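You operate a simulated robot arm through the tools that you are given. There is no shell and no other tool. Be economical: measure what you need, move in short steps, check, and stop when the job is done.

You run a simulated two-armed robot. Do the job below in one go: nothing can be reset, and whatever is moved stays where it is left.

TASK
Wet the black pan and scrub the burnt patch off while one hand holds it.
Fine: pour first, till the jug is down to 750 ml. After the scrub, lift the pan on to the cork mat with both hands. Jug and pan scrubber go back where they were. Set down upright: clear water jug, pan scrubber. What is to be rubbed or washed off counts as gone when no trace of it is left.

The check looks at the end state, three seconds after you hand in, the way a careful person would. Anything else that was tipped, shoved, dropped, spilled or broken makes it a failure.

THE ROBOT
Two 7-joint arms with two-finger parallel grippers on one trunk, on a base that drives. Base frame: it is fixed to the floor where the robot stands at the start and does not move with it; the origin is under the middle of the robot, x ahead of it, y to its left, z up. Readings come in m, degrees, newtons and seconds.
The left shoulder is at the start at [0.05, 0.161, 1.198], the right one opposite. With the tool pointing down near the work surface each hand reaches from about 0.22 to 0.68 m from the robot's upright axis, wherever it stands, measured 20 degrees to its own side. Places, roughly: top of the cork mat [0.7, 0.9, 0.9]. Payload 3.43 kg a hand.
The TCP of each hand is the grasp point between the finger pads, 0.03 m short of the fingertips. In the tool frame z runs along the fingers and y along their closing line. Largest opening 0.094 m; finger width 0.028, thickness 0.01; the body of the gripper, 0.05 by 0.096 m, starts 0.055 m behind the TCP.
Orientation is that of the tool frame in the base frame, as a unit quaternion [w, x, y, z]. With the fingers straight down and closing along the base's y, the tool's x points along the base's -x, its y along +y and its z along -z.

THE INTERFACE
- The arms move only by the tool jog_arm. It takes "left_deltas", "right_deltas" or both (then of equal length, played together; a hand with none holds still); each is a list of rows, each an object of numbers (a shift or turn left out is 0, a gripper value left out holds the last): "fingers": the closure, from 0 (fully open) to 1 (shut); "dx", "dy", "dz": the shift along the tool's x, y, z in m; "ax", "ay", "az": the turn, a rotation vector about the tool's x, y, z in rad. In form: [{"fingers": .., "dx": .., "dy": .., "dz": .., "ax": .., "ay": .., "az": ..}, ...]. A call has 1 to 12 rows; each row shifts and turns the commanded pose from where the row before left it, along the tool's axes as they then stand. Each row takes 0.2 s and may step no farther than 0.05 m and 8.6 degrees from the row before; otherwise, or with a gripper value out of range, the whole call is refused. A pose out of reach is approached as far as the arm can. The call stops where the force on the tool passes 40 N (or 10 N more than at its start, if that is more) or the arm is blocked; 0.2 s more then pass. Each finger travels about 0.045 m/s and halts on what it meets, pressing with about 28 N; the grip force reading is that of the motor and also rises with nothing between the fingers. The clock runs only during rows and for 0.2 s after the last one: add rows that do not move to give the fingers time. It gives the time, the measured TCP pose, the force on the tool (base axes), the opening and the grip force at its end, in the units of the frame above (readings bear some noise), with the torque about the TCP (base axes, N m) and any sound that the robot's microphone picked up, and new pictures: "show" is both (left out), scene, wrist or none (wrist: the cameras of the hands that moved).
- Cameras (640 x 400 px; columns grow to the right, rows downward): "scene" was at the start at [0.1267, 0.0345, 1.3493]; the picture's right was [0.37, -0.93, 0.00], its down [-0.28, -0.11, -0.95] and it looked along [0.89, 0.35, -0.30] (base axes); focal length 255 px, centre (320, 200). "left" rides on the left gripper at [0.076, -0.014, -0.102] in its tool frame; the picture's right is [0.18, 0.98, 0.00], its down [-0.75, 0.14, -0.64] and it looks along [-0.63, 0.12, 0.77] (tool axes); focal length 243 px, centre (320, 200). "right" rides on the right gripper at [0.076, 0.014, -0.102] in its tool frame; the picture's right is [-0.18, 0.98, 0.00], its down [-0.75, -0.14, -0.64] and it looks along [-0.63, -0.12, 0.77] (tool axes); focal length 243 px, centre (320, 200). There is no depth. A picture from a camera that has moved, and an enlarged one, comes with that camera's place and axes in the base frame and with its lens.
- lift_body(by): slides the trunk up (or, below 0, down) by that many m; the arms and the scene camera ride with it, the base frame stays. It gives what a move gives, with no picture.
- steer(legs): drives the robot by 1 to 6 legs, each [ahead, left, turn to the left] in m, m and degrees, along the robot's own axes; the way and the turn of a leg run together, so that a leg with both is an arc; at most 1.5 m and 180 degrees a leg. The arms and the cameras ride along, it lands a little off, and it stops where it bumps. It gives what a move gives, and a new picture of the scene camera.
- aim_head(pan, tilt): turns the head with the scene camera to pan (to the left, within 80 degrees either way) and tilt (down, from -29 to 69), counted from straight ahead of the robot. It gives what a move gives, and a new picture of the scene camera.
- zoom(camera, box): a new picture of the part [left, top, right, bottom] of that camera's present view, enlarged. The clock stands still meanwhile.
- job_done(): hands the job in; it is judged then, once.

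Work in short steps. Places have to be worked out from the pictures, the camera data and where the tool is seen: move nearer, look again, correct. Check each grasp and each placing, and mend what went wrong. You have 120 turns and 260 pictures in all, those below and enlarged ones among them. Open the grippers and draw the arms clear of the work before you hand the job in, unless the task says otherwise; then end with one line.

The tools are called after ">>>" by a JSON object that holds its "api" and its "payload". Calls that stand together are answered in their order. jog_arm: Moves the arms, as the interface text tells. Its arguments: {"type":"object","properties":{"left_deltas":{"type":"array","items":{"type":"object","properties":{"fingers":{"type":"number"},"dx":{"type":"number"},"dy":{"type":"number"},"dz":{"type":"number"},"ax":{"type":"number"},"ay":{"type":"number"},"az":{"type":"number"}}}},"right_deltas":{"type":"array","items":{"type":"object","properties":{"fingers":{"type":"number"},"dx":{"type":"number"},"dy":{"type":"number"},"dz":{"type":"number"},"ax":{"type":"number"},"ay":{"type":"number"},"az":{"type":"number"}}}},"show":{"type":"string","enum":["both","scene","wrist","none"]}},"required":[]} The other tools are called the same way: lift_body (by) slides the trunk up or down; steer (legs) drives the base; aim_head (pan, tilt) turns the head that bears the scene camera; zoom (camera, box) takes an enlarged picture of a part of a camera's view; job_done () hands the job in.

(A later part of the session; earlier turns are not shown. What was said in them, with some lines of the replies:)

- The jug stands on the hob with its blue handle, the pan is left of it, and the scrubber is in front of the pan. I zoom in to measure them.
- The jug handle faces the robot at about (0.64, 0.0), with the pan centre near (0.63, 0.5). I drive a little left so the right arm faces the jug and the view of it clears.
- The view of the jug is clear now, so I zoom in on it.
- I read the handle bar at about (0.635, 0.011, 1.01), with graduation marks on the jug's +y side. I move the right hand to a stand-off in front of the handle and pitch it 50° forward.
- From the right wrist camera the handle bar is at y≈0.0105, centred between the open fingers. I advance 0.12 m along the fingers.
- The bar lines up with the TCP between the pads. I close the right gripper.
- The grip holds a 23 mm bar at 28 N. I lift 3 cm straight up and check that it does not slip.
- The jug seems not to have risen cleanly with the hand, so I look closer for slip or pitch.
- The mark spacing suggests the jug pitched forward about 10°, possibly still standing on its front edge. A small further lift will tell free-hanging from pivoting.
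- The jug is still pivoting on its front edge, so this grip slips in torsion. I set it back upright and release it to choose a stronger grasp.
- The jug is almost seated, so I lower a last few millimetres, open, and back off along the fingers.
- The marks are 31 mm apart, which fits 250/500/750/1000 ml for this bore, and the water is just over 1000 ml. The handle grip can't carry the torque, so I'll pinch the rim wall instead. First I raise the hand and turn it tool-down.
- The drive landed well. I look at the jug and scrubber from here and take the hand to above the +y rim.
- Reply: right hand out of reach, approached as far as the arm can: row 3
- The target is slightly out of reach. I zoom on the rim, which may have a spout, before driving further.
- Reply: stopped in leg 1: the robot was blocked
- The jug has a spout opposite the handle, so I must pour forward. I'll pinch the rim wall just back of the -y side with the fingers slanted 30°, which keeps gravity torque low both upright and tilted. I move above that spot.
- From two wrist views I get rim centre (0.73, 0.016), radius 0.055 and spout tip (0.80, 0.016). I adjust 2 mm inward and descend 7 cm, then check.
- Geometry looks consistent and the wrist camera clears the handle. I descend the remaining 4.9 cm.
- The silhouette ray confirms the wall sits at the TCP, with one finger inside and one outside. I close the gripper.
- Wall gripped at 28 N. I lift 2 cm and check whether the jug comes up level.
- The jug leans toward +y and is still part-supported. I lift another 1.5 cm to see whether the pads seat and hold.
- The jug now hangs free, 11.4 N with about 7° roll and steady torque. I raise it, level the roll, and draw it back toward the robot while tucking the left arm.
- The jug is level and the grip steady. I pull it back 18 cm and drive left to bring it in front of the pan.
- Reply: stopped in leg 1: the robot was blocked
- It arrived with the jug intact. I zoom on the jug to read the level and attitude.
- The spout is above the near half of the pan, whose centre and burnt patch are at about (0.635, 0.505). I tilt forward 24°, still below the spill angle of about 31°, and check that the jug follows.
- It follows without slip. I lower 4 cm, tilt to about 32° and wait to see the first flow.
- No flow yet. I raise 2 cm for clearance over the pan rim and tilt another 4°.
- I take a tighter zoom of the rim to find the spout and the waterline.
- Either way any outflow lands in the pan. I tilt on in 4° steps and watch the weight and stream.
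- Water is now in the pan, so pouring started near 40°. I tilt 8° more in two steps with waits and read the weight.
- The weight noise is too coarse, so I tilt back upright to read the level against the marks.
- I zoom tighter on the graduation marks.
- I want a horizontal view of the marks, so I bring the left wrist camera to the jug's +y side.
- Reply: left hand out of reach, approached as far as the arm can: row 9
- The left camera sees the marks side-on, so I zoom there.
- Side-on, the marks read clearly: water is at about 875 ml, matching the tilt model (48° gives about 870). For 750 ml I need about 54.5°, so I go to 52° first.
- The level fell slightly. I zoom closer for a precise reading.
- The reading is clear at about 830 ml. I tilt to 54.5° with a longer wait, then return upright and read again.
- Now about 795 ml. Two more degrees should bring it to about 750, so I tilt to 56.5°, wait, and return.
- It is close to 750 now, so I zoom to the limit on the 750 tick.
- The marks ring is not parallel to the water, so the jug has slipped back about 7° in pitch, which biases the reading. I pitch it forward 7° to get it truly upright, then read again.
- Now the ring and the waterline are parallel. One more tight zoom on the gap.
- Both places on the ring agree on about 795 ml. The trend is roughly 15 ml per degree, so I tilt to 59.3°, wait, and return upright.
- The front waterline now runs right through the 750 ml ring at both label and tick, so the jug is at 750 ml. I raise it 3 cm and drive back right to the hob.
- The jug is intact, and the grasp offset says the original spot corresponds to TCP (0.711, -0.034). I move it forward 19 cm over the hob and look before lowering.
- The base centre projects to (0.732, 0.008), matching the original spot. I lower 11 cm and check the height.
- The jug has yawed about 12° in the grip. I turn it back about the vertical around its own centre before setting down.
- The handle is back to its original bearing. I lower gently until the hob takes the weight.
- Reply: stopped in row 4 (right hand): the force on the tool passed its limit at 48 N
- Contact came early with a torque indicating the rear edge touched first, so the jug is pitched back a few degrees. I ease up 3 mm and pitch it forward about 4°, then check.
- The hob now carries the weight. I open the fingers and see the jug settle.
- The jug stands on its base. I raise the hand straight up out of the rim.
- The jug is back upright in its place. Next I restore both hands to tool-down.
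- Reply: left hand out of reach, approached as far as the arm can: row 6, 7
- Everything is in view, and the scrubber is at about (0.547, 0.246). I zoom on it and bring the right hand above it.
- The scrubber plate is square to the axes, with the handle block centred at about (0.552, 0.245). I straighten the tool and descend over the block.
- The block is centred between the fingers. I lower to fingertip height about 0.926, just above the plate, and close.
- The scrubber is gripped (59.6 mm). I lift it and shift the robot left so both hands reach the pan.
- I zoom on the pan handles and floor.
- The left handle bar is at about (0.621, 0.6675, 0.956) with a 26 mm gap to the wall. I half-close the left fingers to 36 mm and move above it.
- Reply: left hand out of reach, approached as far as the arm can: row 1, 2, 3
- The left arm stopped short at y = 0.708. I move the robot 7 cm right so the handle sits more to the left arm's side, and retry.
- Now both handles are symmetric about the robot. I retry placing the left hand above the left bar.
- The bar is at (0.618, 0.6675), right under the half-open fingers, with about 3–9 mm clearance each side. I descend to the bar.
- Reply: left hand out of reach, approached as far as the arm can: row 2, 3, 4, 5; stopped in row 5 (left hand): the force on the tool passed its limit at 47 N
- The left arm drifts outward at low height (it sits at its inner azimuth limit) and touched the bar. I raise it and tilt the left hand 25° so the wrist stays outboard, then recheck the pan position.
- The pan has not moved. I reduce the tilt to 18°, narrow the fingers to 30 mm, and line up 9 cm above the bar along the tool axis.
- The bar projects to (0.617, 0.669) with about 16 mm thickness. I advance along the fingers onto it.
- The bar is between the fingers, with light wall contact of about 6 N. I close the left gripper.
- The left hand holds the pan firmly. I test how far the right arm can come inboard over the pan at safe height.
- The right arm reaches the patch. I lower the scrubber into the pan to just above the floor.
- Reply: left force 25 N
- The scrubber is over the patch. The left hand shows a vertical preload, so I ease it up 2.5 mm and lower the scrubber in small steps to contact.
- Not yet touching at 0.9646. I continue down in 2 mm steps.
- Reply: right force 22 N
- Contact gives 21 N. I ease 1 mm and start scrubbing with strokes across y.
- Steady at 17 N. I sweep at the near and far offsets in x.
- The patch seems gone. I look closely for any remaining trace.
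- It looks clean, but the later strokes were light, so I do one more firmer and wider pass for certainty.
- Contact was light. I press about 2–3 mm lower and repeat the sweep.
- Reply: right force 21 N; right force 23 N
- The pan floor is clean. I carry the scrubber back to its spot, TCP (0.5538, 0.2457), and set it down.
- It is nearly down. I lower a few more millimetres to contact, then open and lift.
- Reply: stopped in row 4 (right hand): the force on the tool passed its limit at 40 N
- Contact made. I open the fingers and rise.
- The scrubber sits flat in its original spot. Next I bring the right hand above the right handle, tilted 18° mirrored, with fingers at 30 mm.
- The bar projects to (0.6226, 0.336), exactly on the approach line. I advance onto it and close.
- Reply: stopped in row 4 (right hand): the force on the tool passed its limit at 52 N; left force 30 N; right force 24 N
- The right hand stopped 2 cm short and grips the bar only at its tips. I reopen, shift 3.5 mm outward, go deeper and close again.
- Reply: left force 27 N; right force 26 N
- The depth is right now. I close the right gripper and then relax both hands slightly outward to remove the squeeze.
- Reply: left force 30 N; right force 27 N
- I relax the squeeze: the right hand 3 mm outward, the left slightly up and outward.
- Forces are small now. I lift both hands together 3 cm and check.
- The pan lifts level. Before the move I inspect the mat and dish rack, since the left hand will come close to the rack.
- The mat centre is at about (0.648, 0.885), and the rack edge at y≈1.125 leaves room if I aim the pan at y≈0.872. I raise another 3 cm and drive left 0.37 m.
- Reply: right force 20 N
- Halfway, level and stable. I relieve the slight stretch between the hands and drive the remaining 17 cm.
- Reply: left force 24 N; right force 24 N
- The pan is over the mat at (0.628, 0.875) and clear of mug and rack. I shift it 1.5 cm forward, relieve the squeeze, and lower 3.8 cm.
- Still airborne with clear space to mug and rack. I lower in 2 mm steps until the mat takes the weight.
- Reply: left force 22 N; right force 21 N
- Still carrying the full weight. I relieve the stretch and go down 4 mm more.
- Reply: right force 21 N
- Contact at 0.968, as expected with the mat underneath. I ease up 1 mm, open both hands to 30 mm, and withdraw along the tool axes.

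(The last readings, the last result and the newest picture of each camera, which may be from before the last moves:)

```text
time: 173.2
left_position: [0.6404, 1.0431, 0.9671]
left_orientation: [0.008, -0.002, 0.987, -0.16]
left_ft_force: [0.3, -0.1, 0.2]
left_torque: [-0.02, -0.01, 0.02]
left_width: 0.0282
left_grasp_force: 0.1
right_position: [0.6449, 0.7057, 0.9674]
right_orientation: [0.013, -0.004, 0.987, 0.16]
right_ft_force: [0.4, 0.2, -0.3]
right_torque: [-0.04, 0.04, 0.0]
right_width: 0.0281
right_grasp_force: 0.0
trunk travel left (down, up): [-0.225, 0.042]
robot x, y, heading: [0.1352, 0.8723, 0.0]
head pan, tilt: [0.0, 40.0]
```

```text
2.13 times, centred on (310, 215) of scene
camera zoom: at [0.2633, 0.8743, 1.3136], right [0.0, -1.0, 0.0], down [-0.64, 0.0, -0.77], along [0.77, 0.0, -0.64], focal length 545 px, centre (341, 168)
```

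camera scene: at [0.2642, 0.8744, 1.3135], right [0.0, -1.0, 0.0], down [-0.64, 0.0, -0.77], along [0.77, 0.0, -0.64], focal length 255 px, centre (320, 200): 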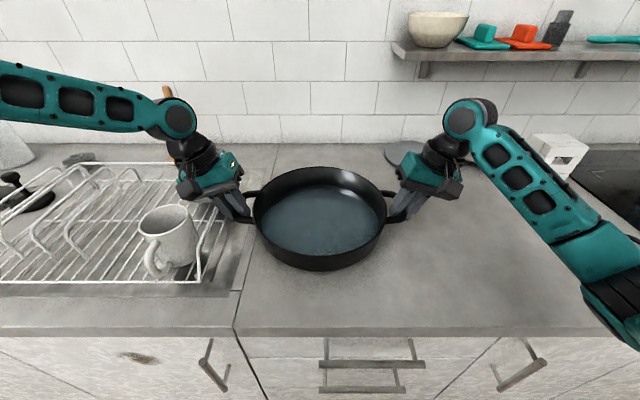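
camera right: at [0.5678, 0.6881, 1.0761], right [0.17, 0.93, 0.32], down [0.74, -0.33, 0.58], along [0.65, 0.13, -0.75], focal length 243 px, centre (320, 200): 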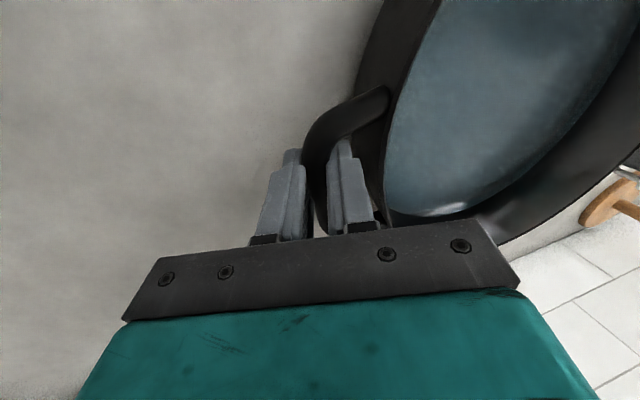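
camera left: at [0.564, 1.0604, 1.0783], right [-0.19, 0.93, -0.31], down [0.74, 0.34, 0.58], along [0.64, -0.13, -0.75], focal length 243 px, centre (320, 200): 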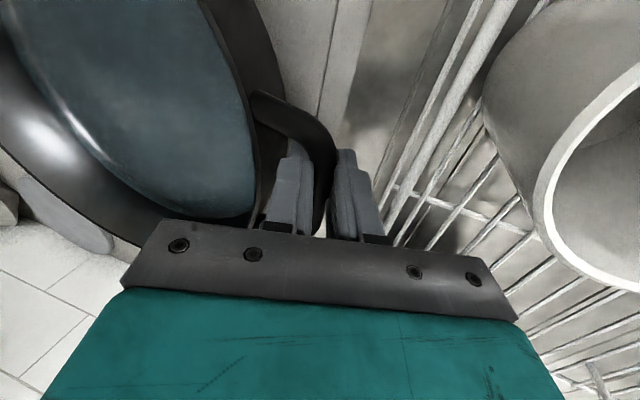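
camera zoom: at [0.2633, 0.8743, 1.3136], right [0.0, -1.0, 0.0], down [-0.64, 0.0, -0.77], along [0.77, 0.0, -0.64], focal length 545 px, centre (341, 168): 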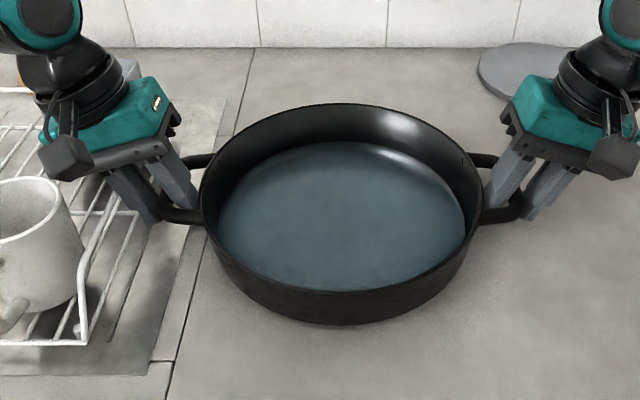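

Free of load. I withdraw both hands along their tool axes.

>>> {"api": "jog_arm", "payload": {"left_deltas": [{"dz": -0.015}, {"dz": -0.025}, {"dz": -0.03}, {"dz": -0.03}, {}], "right_deltas": [{"dz": -0.015}, {"dz": -0.025}, {"dz": -0.03}, {"dz": -0.03}, {}], "show": "scene"}}

>>> {"api": "zoom", "payload": {"camera": "scene", "box": [200, 140, 440, 290]}}

>>> {"api": "zoom", "payload": {"camera": "right", "box": [240, 0, 640, 250]}}

>>> {"api": "zoom", "payload": {"camera": "left", "box": [0, 0, 400, 250]}}

```text
time: 174.4
left_position: [0.6385, 1.0741, 1.062]
left_orientation: [0.008, -0.002, 0.987, -0.161]
left_ft_force: [0.1, 0.2, 0.5]
left_torque: [-0.01, 0.03, -0.03]
left_width: 0.0283
left_grasp_force: 0.0
right_position: [0.6413, 0.6749, 1.062]
right_orientation: [0.013, -0.004, 0.987, 0.16]
right_ft_force: [0.1, 0.5, 0.3]
right_torque: [0.01, 0.0, -0.04]
right_width: 0.0284
right_grasp_force: 0.1
trunk travel left (down, up): [-0.225, 0.042]
robot x, y, heading: [0.1374, 0.874, 0.1]
head pan, tilt: [0.0, 40.0]
camera scene: at [0.2635, 0.8744, 1.3136], right [0.0, -1.0, 0.0], down [-0.64, 0.0, -0.77], along [0.77, 0.0, -0.64], focal length 255 px, centre (320, 200)
```

scene: 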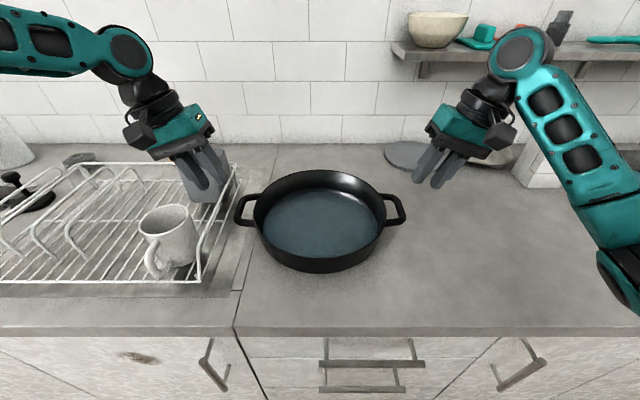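

```text
2.67 times, centred on (320, 215) of scene
camera zoom: at [0.2635, 0.8744, 1.3136], right [0.0, -1.0, 0.0], down [-0.64, 0.0, -0.77], along [0.77, 0.0, -0.64], focal length 681 px, centre (320, 160)
```

zoom: 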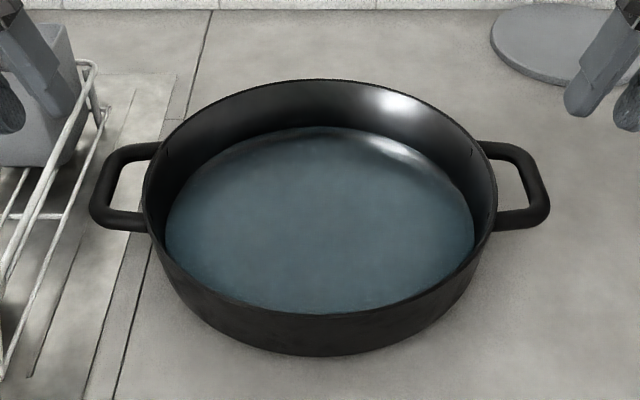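

```text
1.60 times, centred on (440, 125) of right
camera zoom: at [0.5638, 0.6561, 1.1616], right [0.17, 0.93, 0.31], down [0.74, -0.33, 0.58], along [0.65, 0.13, -0.75], focal length 388 px, centre (128, 320)
```

zoom: 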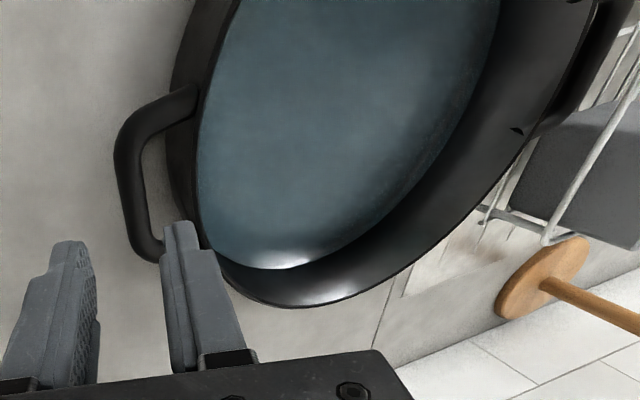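

```text
1.60 times, centred on (200, 125) of left
camera zoom: at [0.5615, 1.0923, 1.1633], right [-0.19, 0.93, -0.31], down [0.74, 0.34, 0.58], along [0.64, -0.13, -0.75], focal length 388 px, centre (512, 320)
```

zoom: 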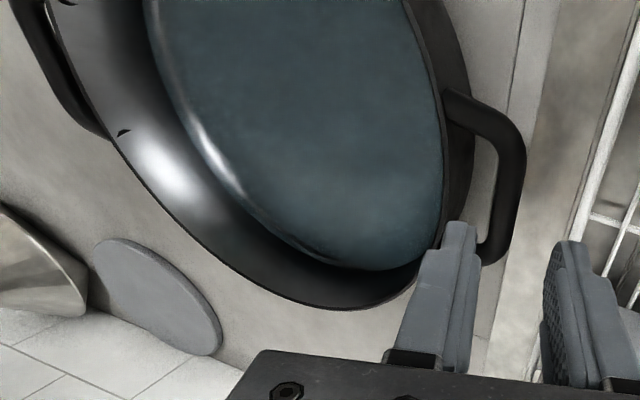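

The pan rests on the mat with nothing of the mat showing around it. I raise both hands clear, then back the robot away for a final look.

>>> {"api": "jog_arm", "payload": {"left_deltas": [{"dy": -0.0128, "dz": -0.038}, {"dy": -0.0128, "dz": -0.038}, {"dy": -0.0096, "dz": -0.0285}, {}], "right_deltas": [{"dy": 0.0128, "dz": -0.038}, {"dy": 0.0128, "dz": -0.038}, {"dy": 0.0096, "dz": -0.0285}, {}], "show": "none"}}

>>> {"api": "steer", "payload": {"legs": [[-0.25, 0, 0], [0, -0.4, 0]]}}

>>> {"api": "zoom", "payload": {"camera": "scene", "box": [80, 150, 400, 330]}}

>>> {"api": "zoom", "payload": {"camera": "scene", "box": [360, 130, 600, 290]}}

```text
time: 175.4
left_position: [0.6381, 1.0749, 1.172]
left_orientation: [0.008, -0.002, 0.987, -0.16]
left_ft_force: [-0.4, 0.1, -0.4]
left_torque: [-0.02, -0.03, -0.03]
left_width: 0.0281
left_grasp_force: 0.1
right_position: [0.6382, 0.6745, 1.172]
right_orientation: [0.014, -0.004, 0.987, 0.16]
right_ft_force: [0.8, 0.2, -0.8]
right_torque: [0.02, -0.01, 0.04]
right_width: 0.0282
right_grasp_force: 0.1
trunk travel left (down, up): [-0.225, 0.042]
robot x, y, heading: [0.136, 0.8756, -0.2]
head pan, tilt: [0.0, 40.0]
```

```text
time: 180.9
left_position: [0.3927, 0.6734, 1.1732]
left_orientation: [0.008, -0.003, 0.987, -0.16]
left_ft_force: [-1.0, -0.2, 0.5]
left_torque: [-0.01, -0.03, 0.0]
left_width: 0.0281
left_grasp_force: 0.0
right_position: [0.393, 0.2734, 1.1716]
right_orientation: [0.014, -0.004, 0.987, 0.159]
right_ft_force: [0.1, -0.9, 1.0]
right_torque: [0.01, 0.0, -0.03]
right_width: 0.0283
right_grasp_force: 0.1
trunk travel left (down, up): [-0.225, 0.042]
robot x, y, heading: [-0.1069, 0.4701, -0.0]
head pan, tilt: [0.0, 40.0]
camera scene: at [0.0182, 0.4731, 1.3136], right [0.0, -1.0, 0.0], down [-0.64, 0.0, -0.77], along [0.77, 0.0, -0.64], focal length 255 px, centre (320, 200)
```

scene: 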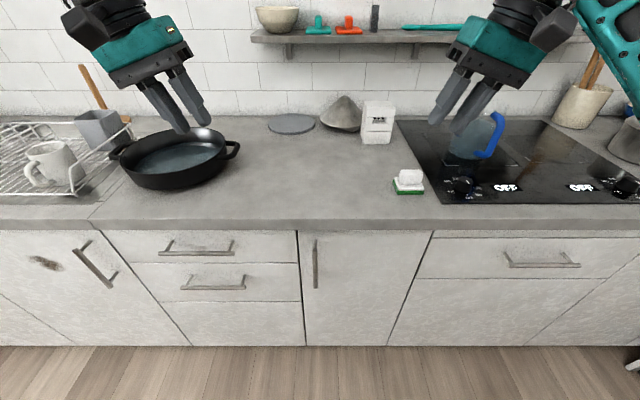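

```text
2.00 times, centred on (240, 240) of scene
camera zoom: at [0.0182, 0.4731, 1.3136], right [0.0, -1.0, 0.0], down [-0.64, 0.0, -0.77], along [0.77, 0.0, -0.64], focal length 510 px, centre (480, 120)
```

zoom: 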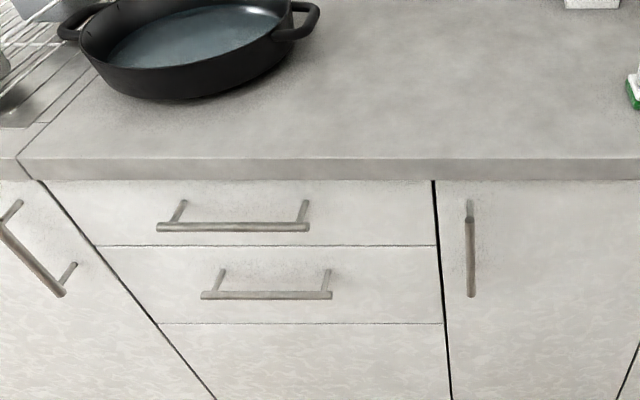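

```text
2.50 times, centred on (480, 210) of scene
camera zoom: at [0.0182, 0.4731, 1.3136], right [0.0, -1.0, 0.0], down [-0.64, 0.0, -0.77], along [0.77, 0.0, -0.64], focal length 638 px, centre (-80, 175)
```

zoom: 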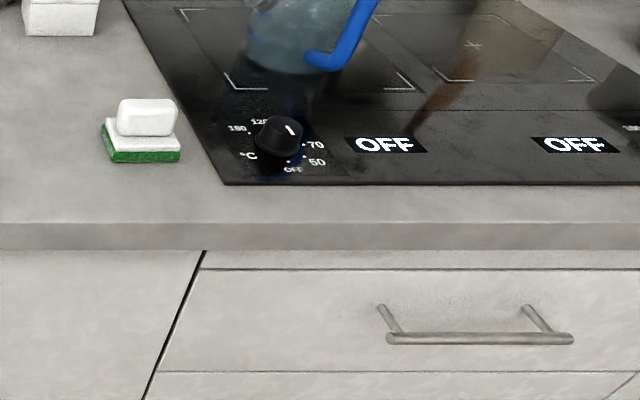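

I take one last close look at pan and jug before handing in.

>>> {"api": "zoom", "payload": {"camera": "scene", "box": [100, 115, 260, 205]}}

>>> {"api": "zoom", "payload": {"camera": "scene", "box": [420, 90, 540, 190]}}

>>> {"api": "jog_arm", "payload": {"left_deltas": [{"fingers": 0}, {}, {}, {}, {}], "right_deltas": [{"fingers": 0}, {}, {}, {}, {}], "show": "none"}}

```text
4.00 times, centred on (180, 160) of scene
camera zoom: at [0.0182, 0.4731, 1.3136], right [0.0, -1.0, 0.0], down [-0.64, 0.0, -0.77], along [0.77, 0.0, -0.64], focal length 1021 px, centre (880, 360)
```

zoom: 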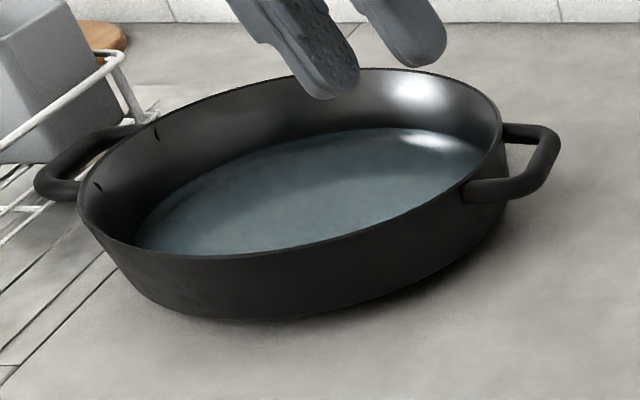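

```text
4.00 times, centred on (480, 140) of scene
camera zoom: at [0.0182, 0.4731, 1.3136], right [0.0, -1.0, 0.0], down [-0.64, 0.0, -0.77], along [0.77, 0.0, -0.64], focal length 1021 px, centre (-320, 440)
```

zoom: 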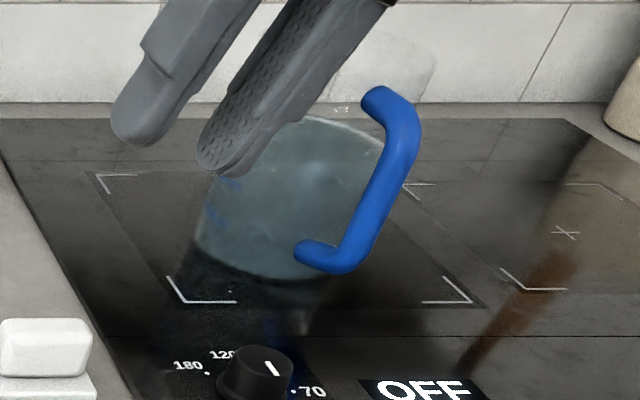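

```text
time: 182.1
left_position: [0.3904, 0.6726, 1.1722]
left_orientation: [0.009, -0.002, 0.987, -0.16]
left_ft_force: [-0.4, -0.5, -0.1]
left_torque: [-0.01, -0.01, -0.01]
left_width: 0.0941
left_grasp_force: 0.1
right_position: [0.3942, 0.2744, 1.1711]
right_orientation: [0.014, -0.004, 0.987, 0.161]
right_ft_force: [0.5, 1.0, -0.7]
right_torque: [0.01, -0.04, -0.02]
right_width: 0.0941
right_grasp_force: 0.1
trunk travel left (down, up): [-0.225, 0.042]
robot x, y, heading: [-0.1034, 0.4723, 0.2]
head pan, tilt: [0.0, 40.0]
```

The jug, scrubber and pan are all in place, and the open hands are clear of the work. I hand in.

>>> {"api": "job_done", "payload": {}}

```text
The job is handed in.
```

The pan is wetted, scrubbed with no trace of the burnt patch visible, and resting on the cork mat. The jug reads about 750 ml by its marks, and jug and scrubber are back upright in their places. I handed the job in and have not seen the check's verdict.
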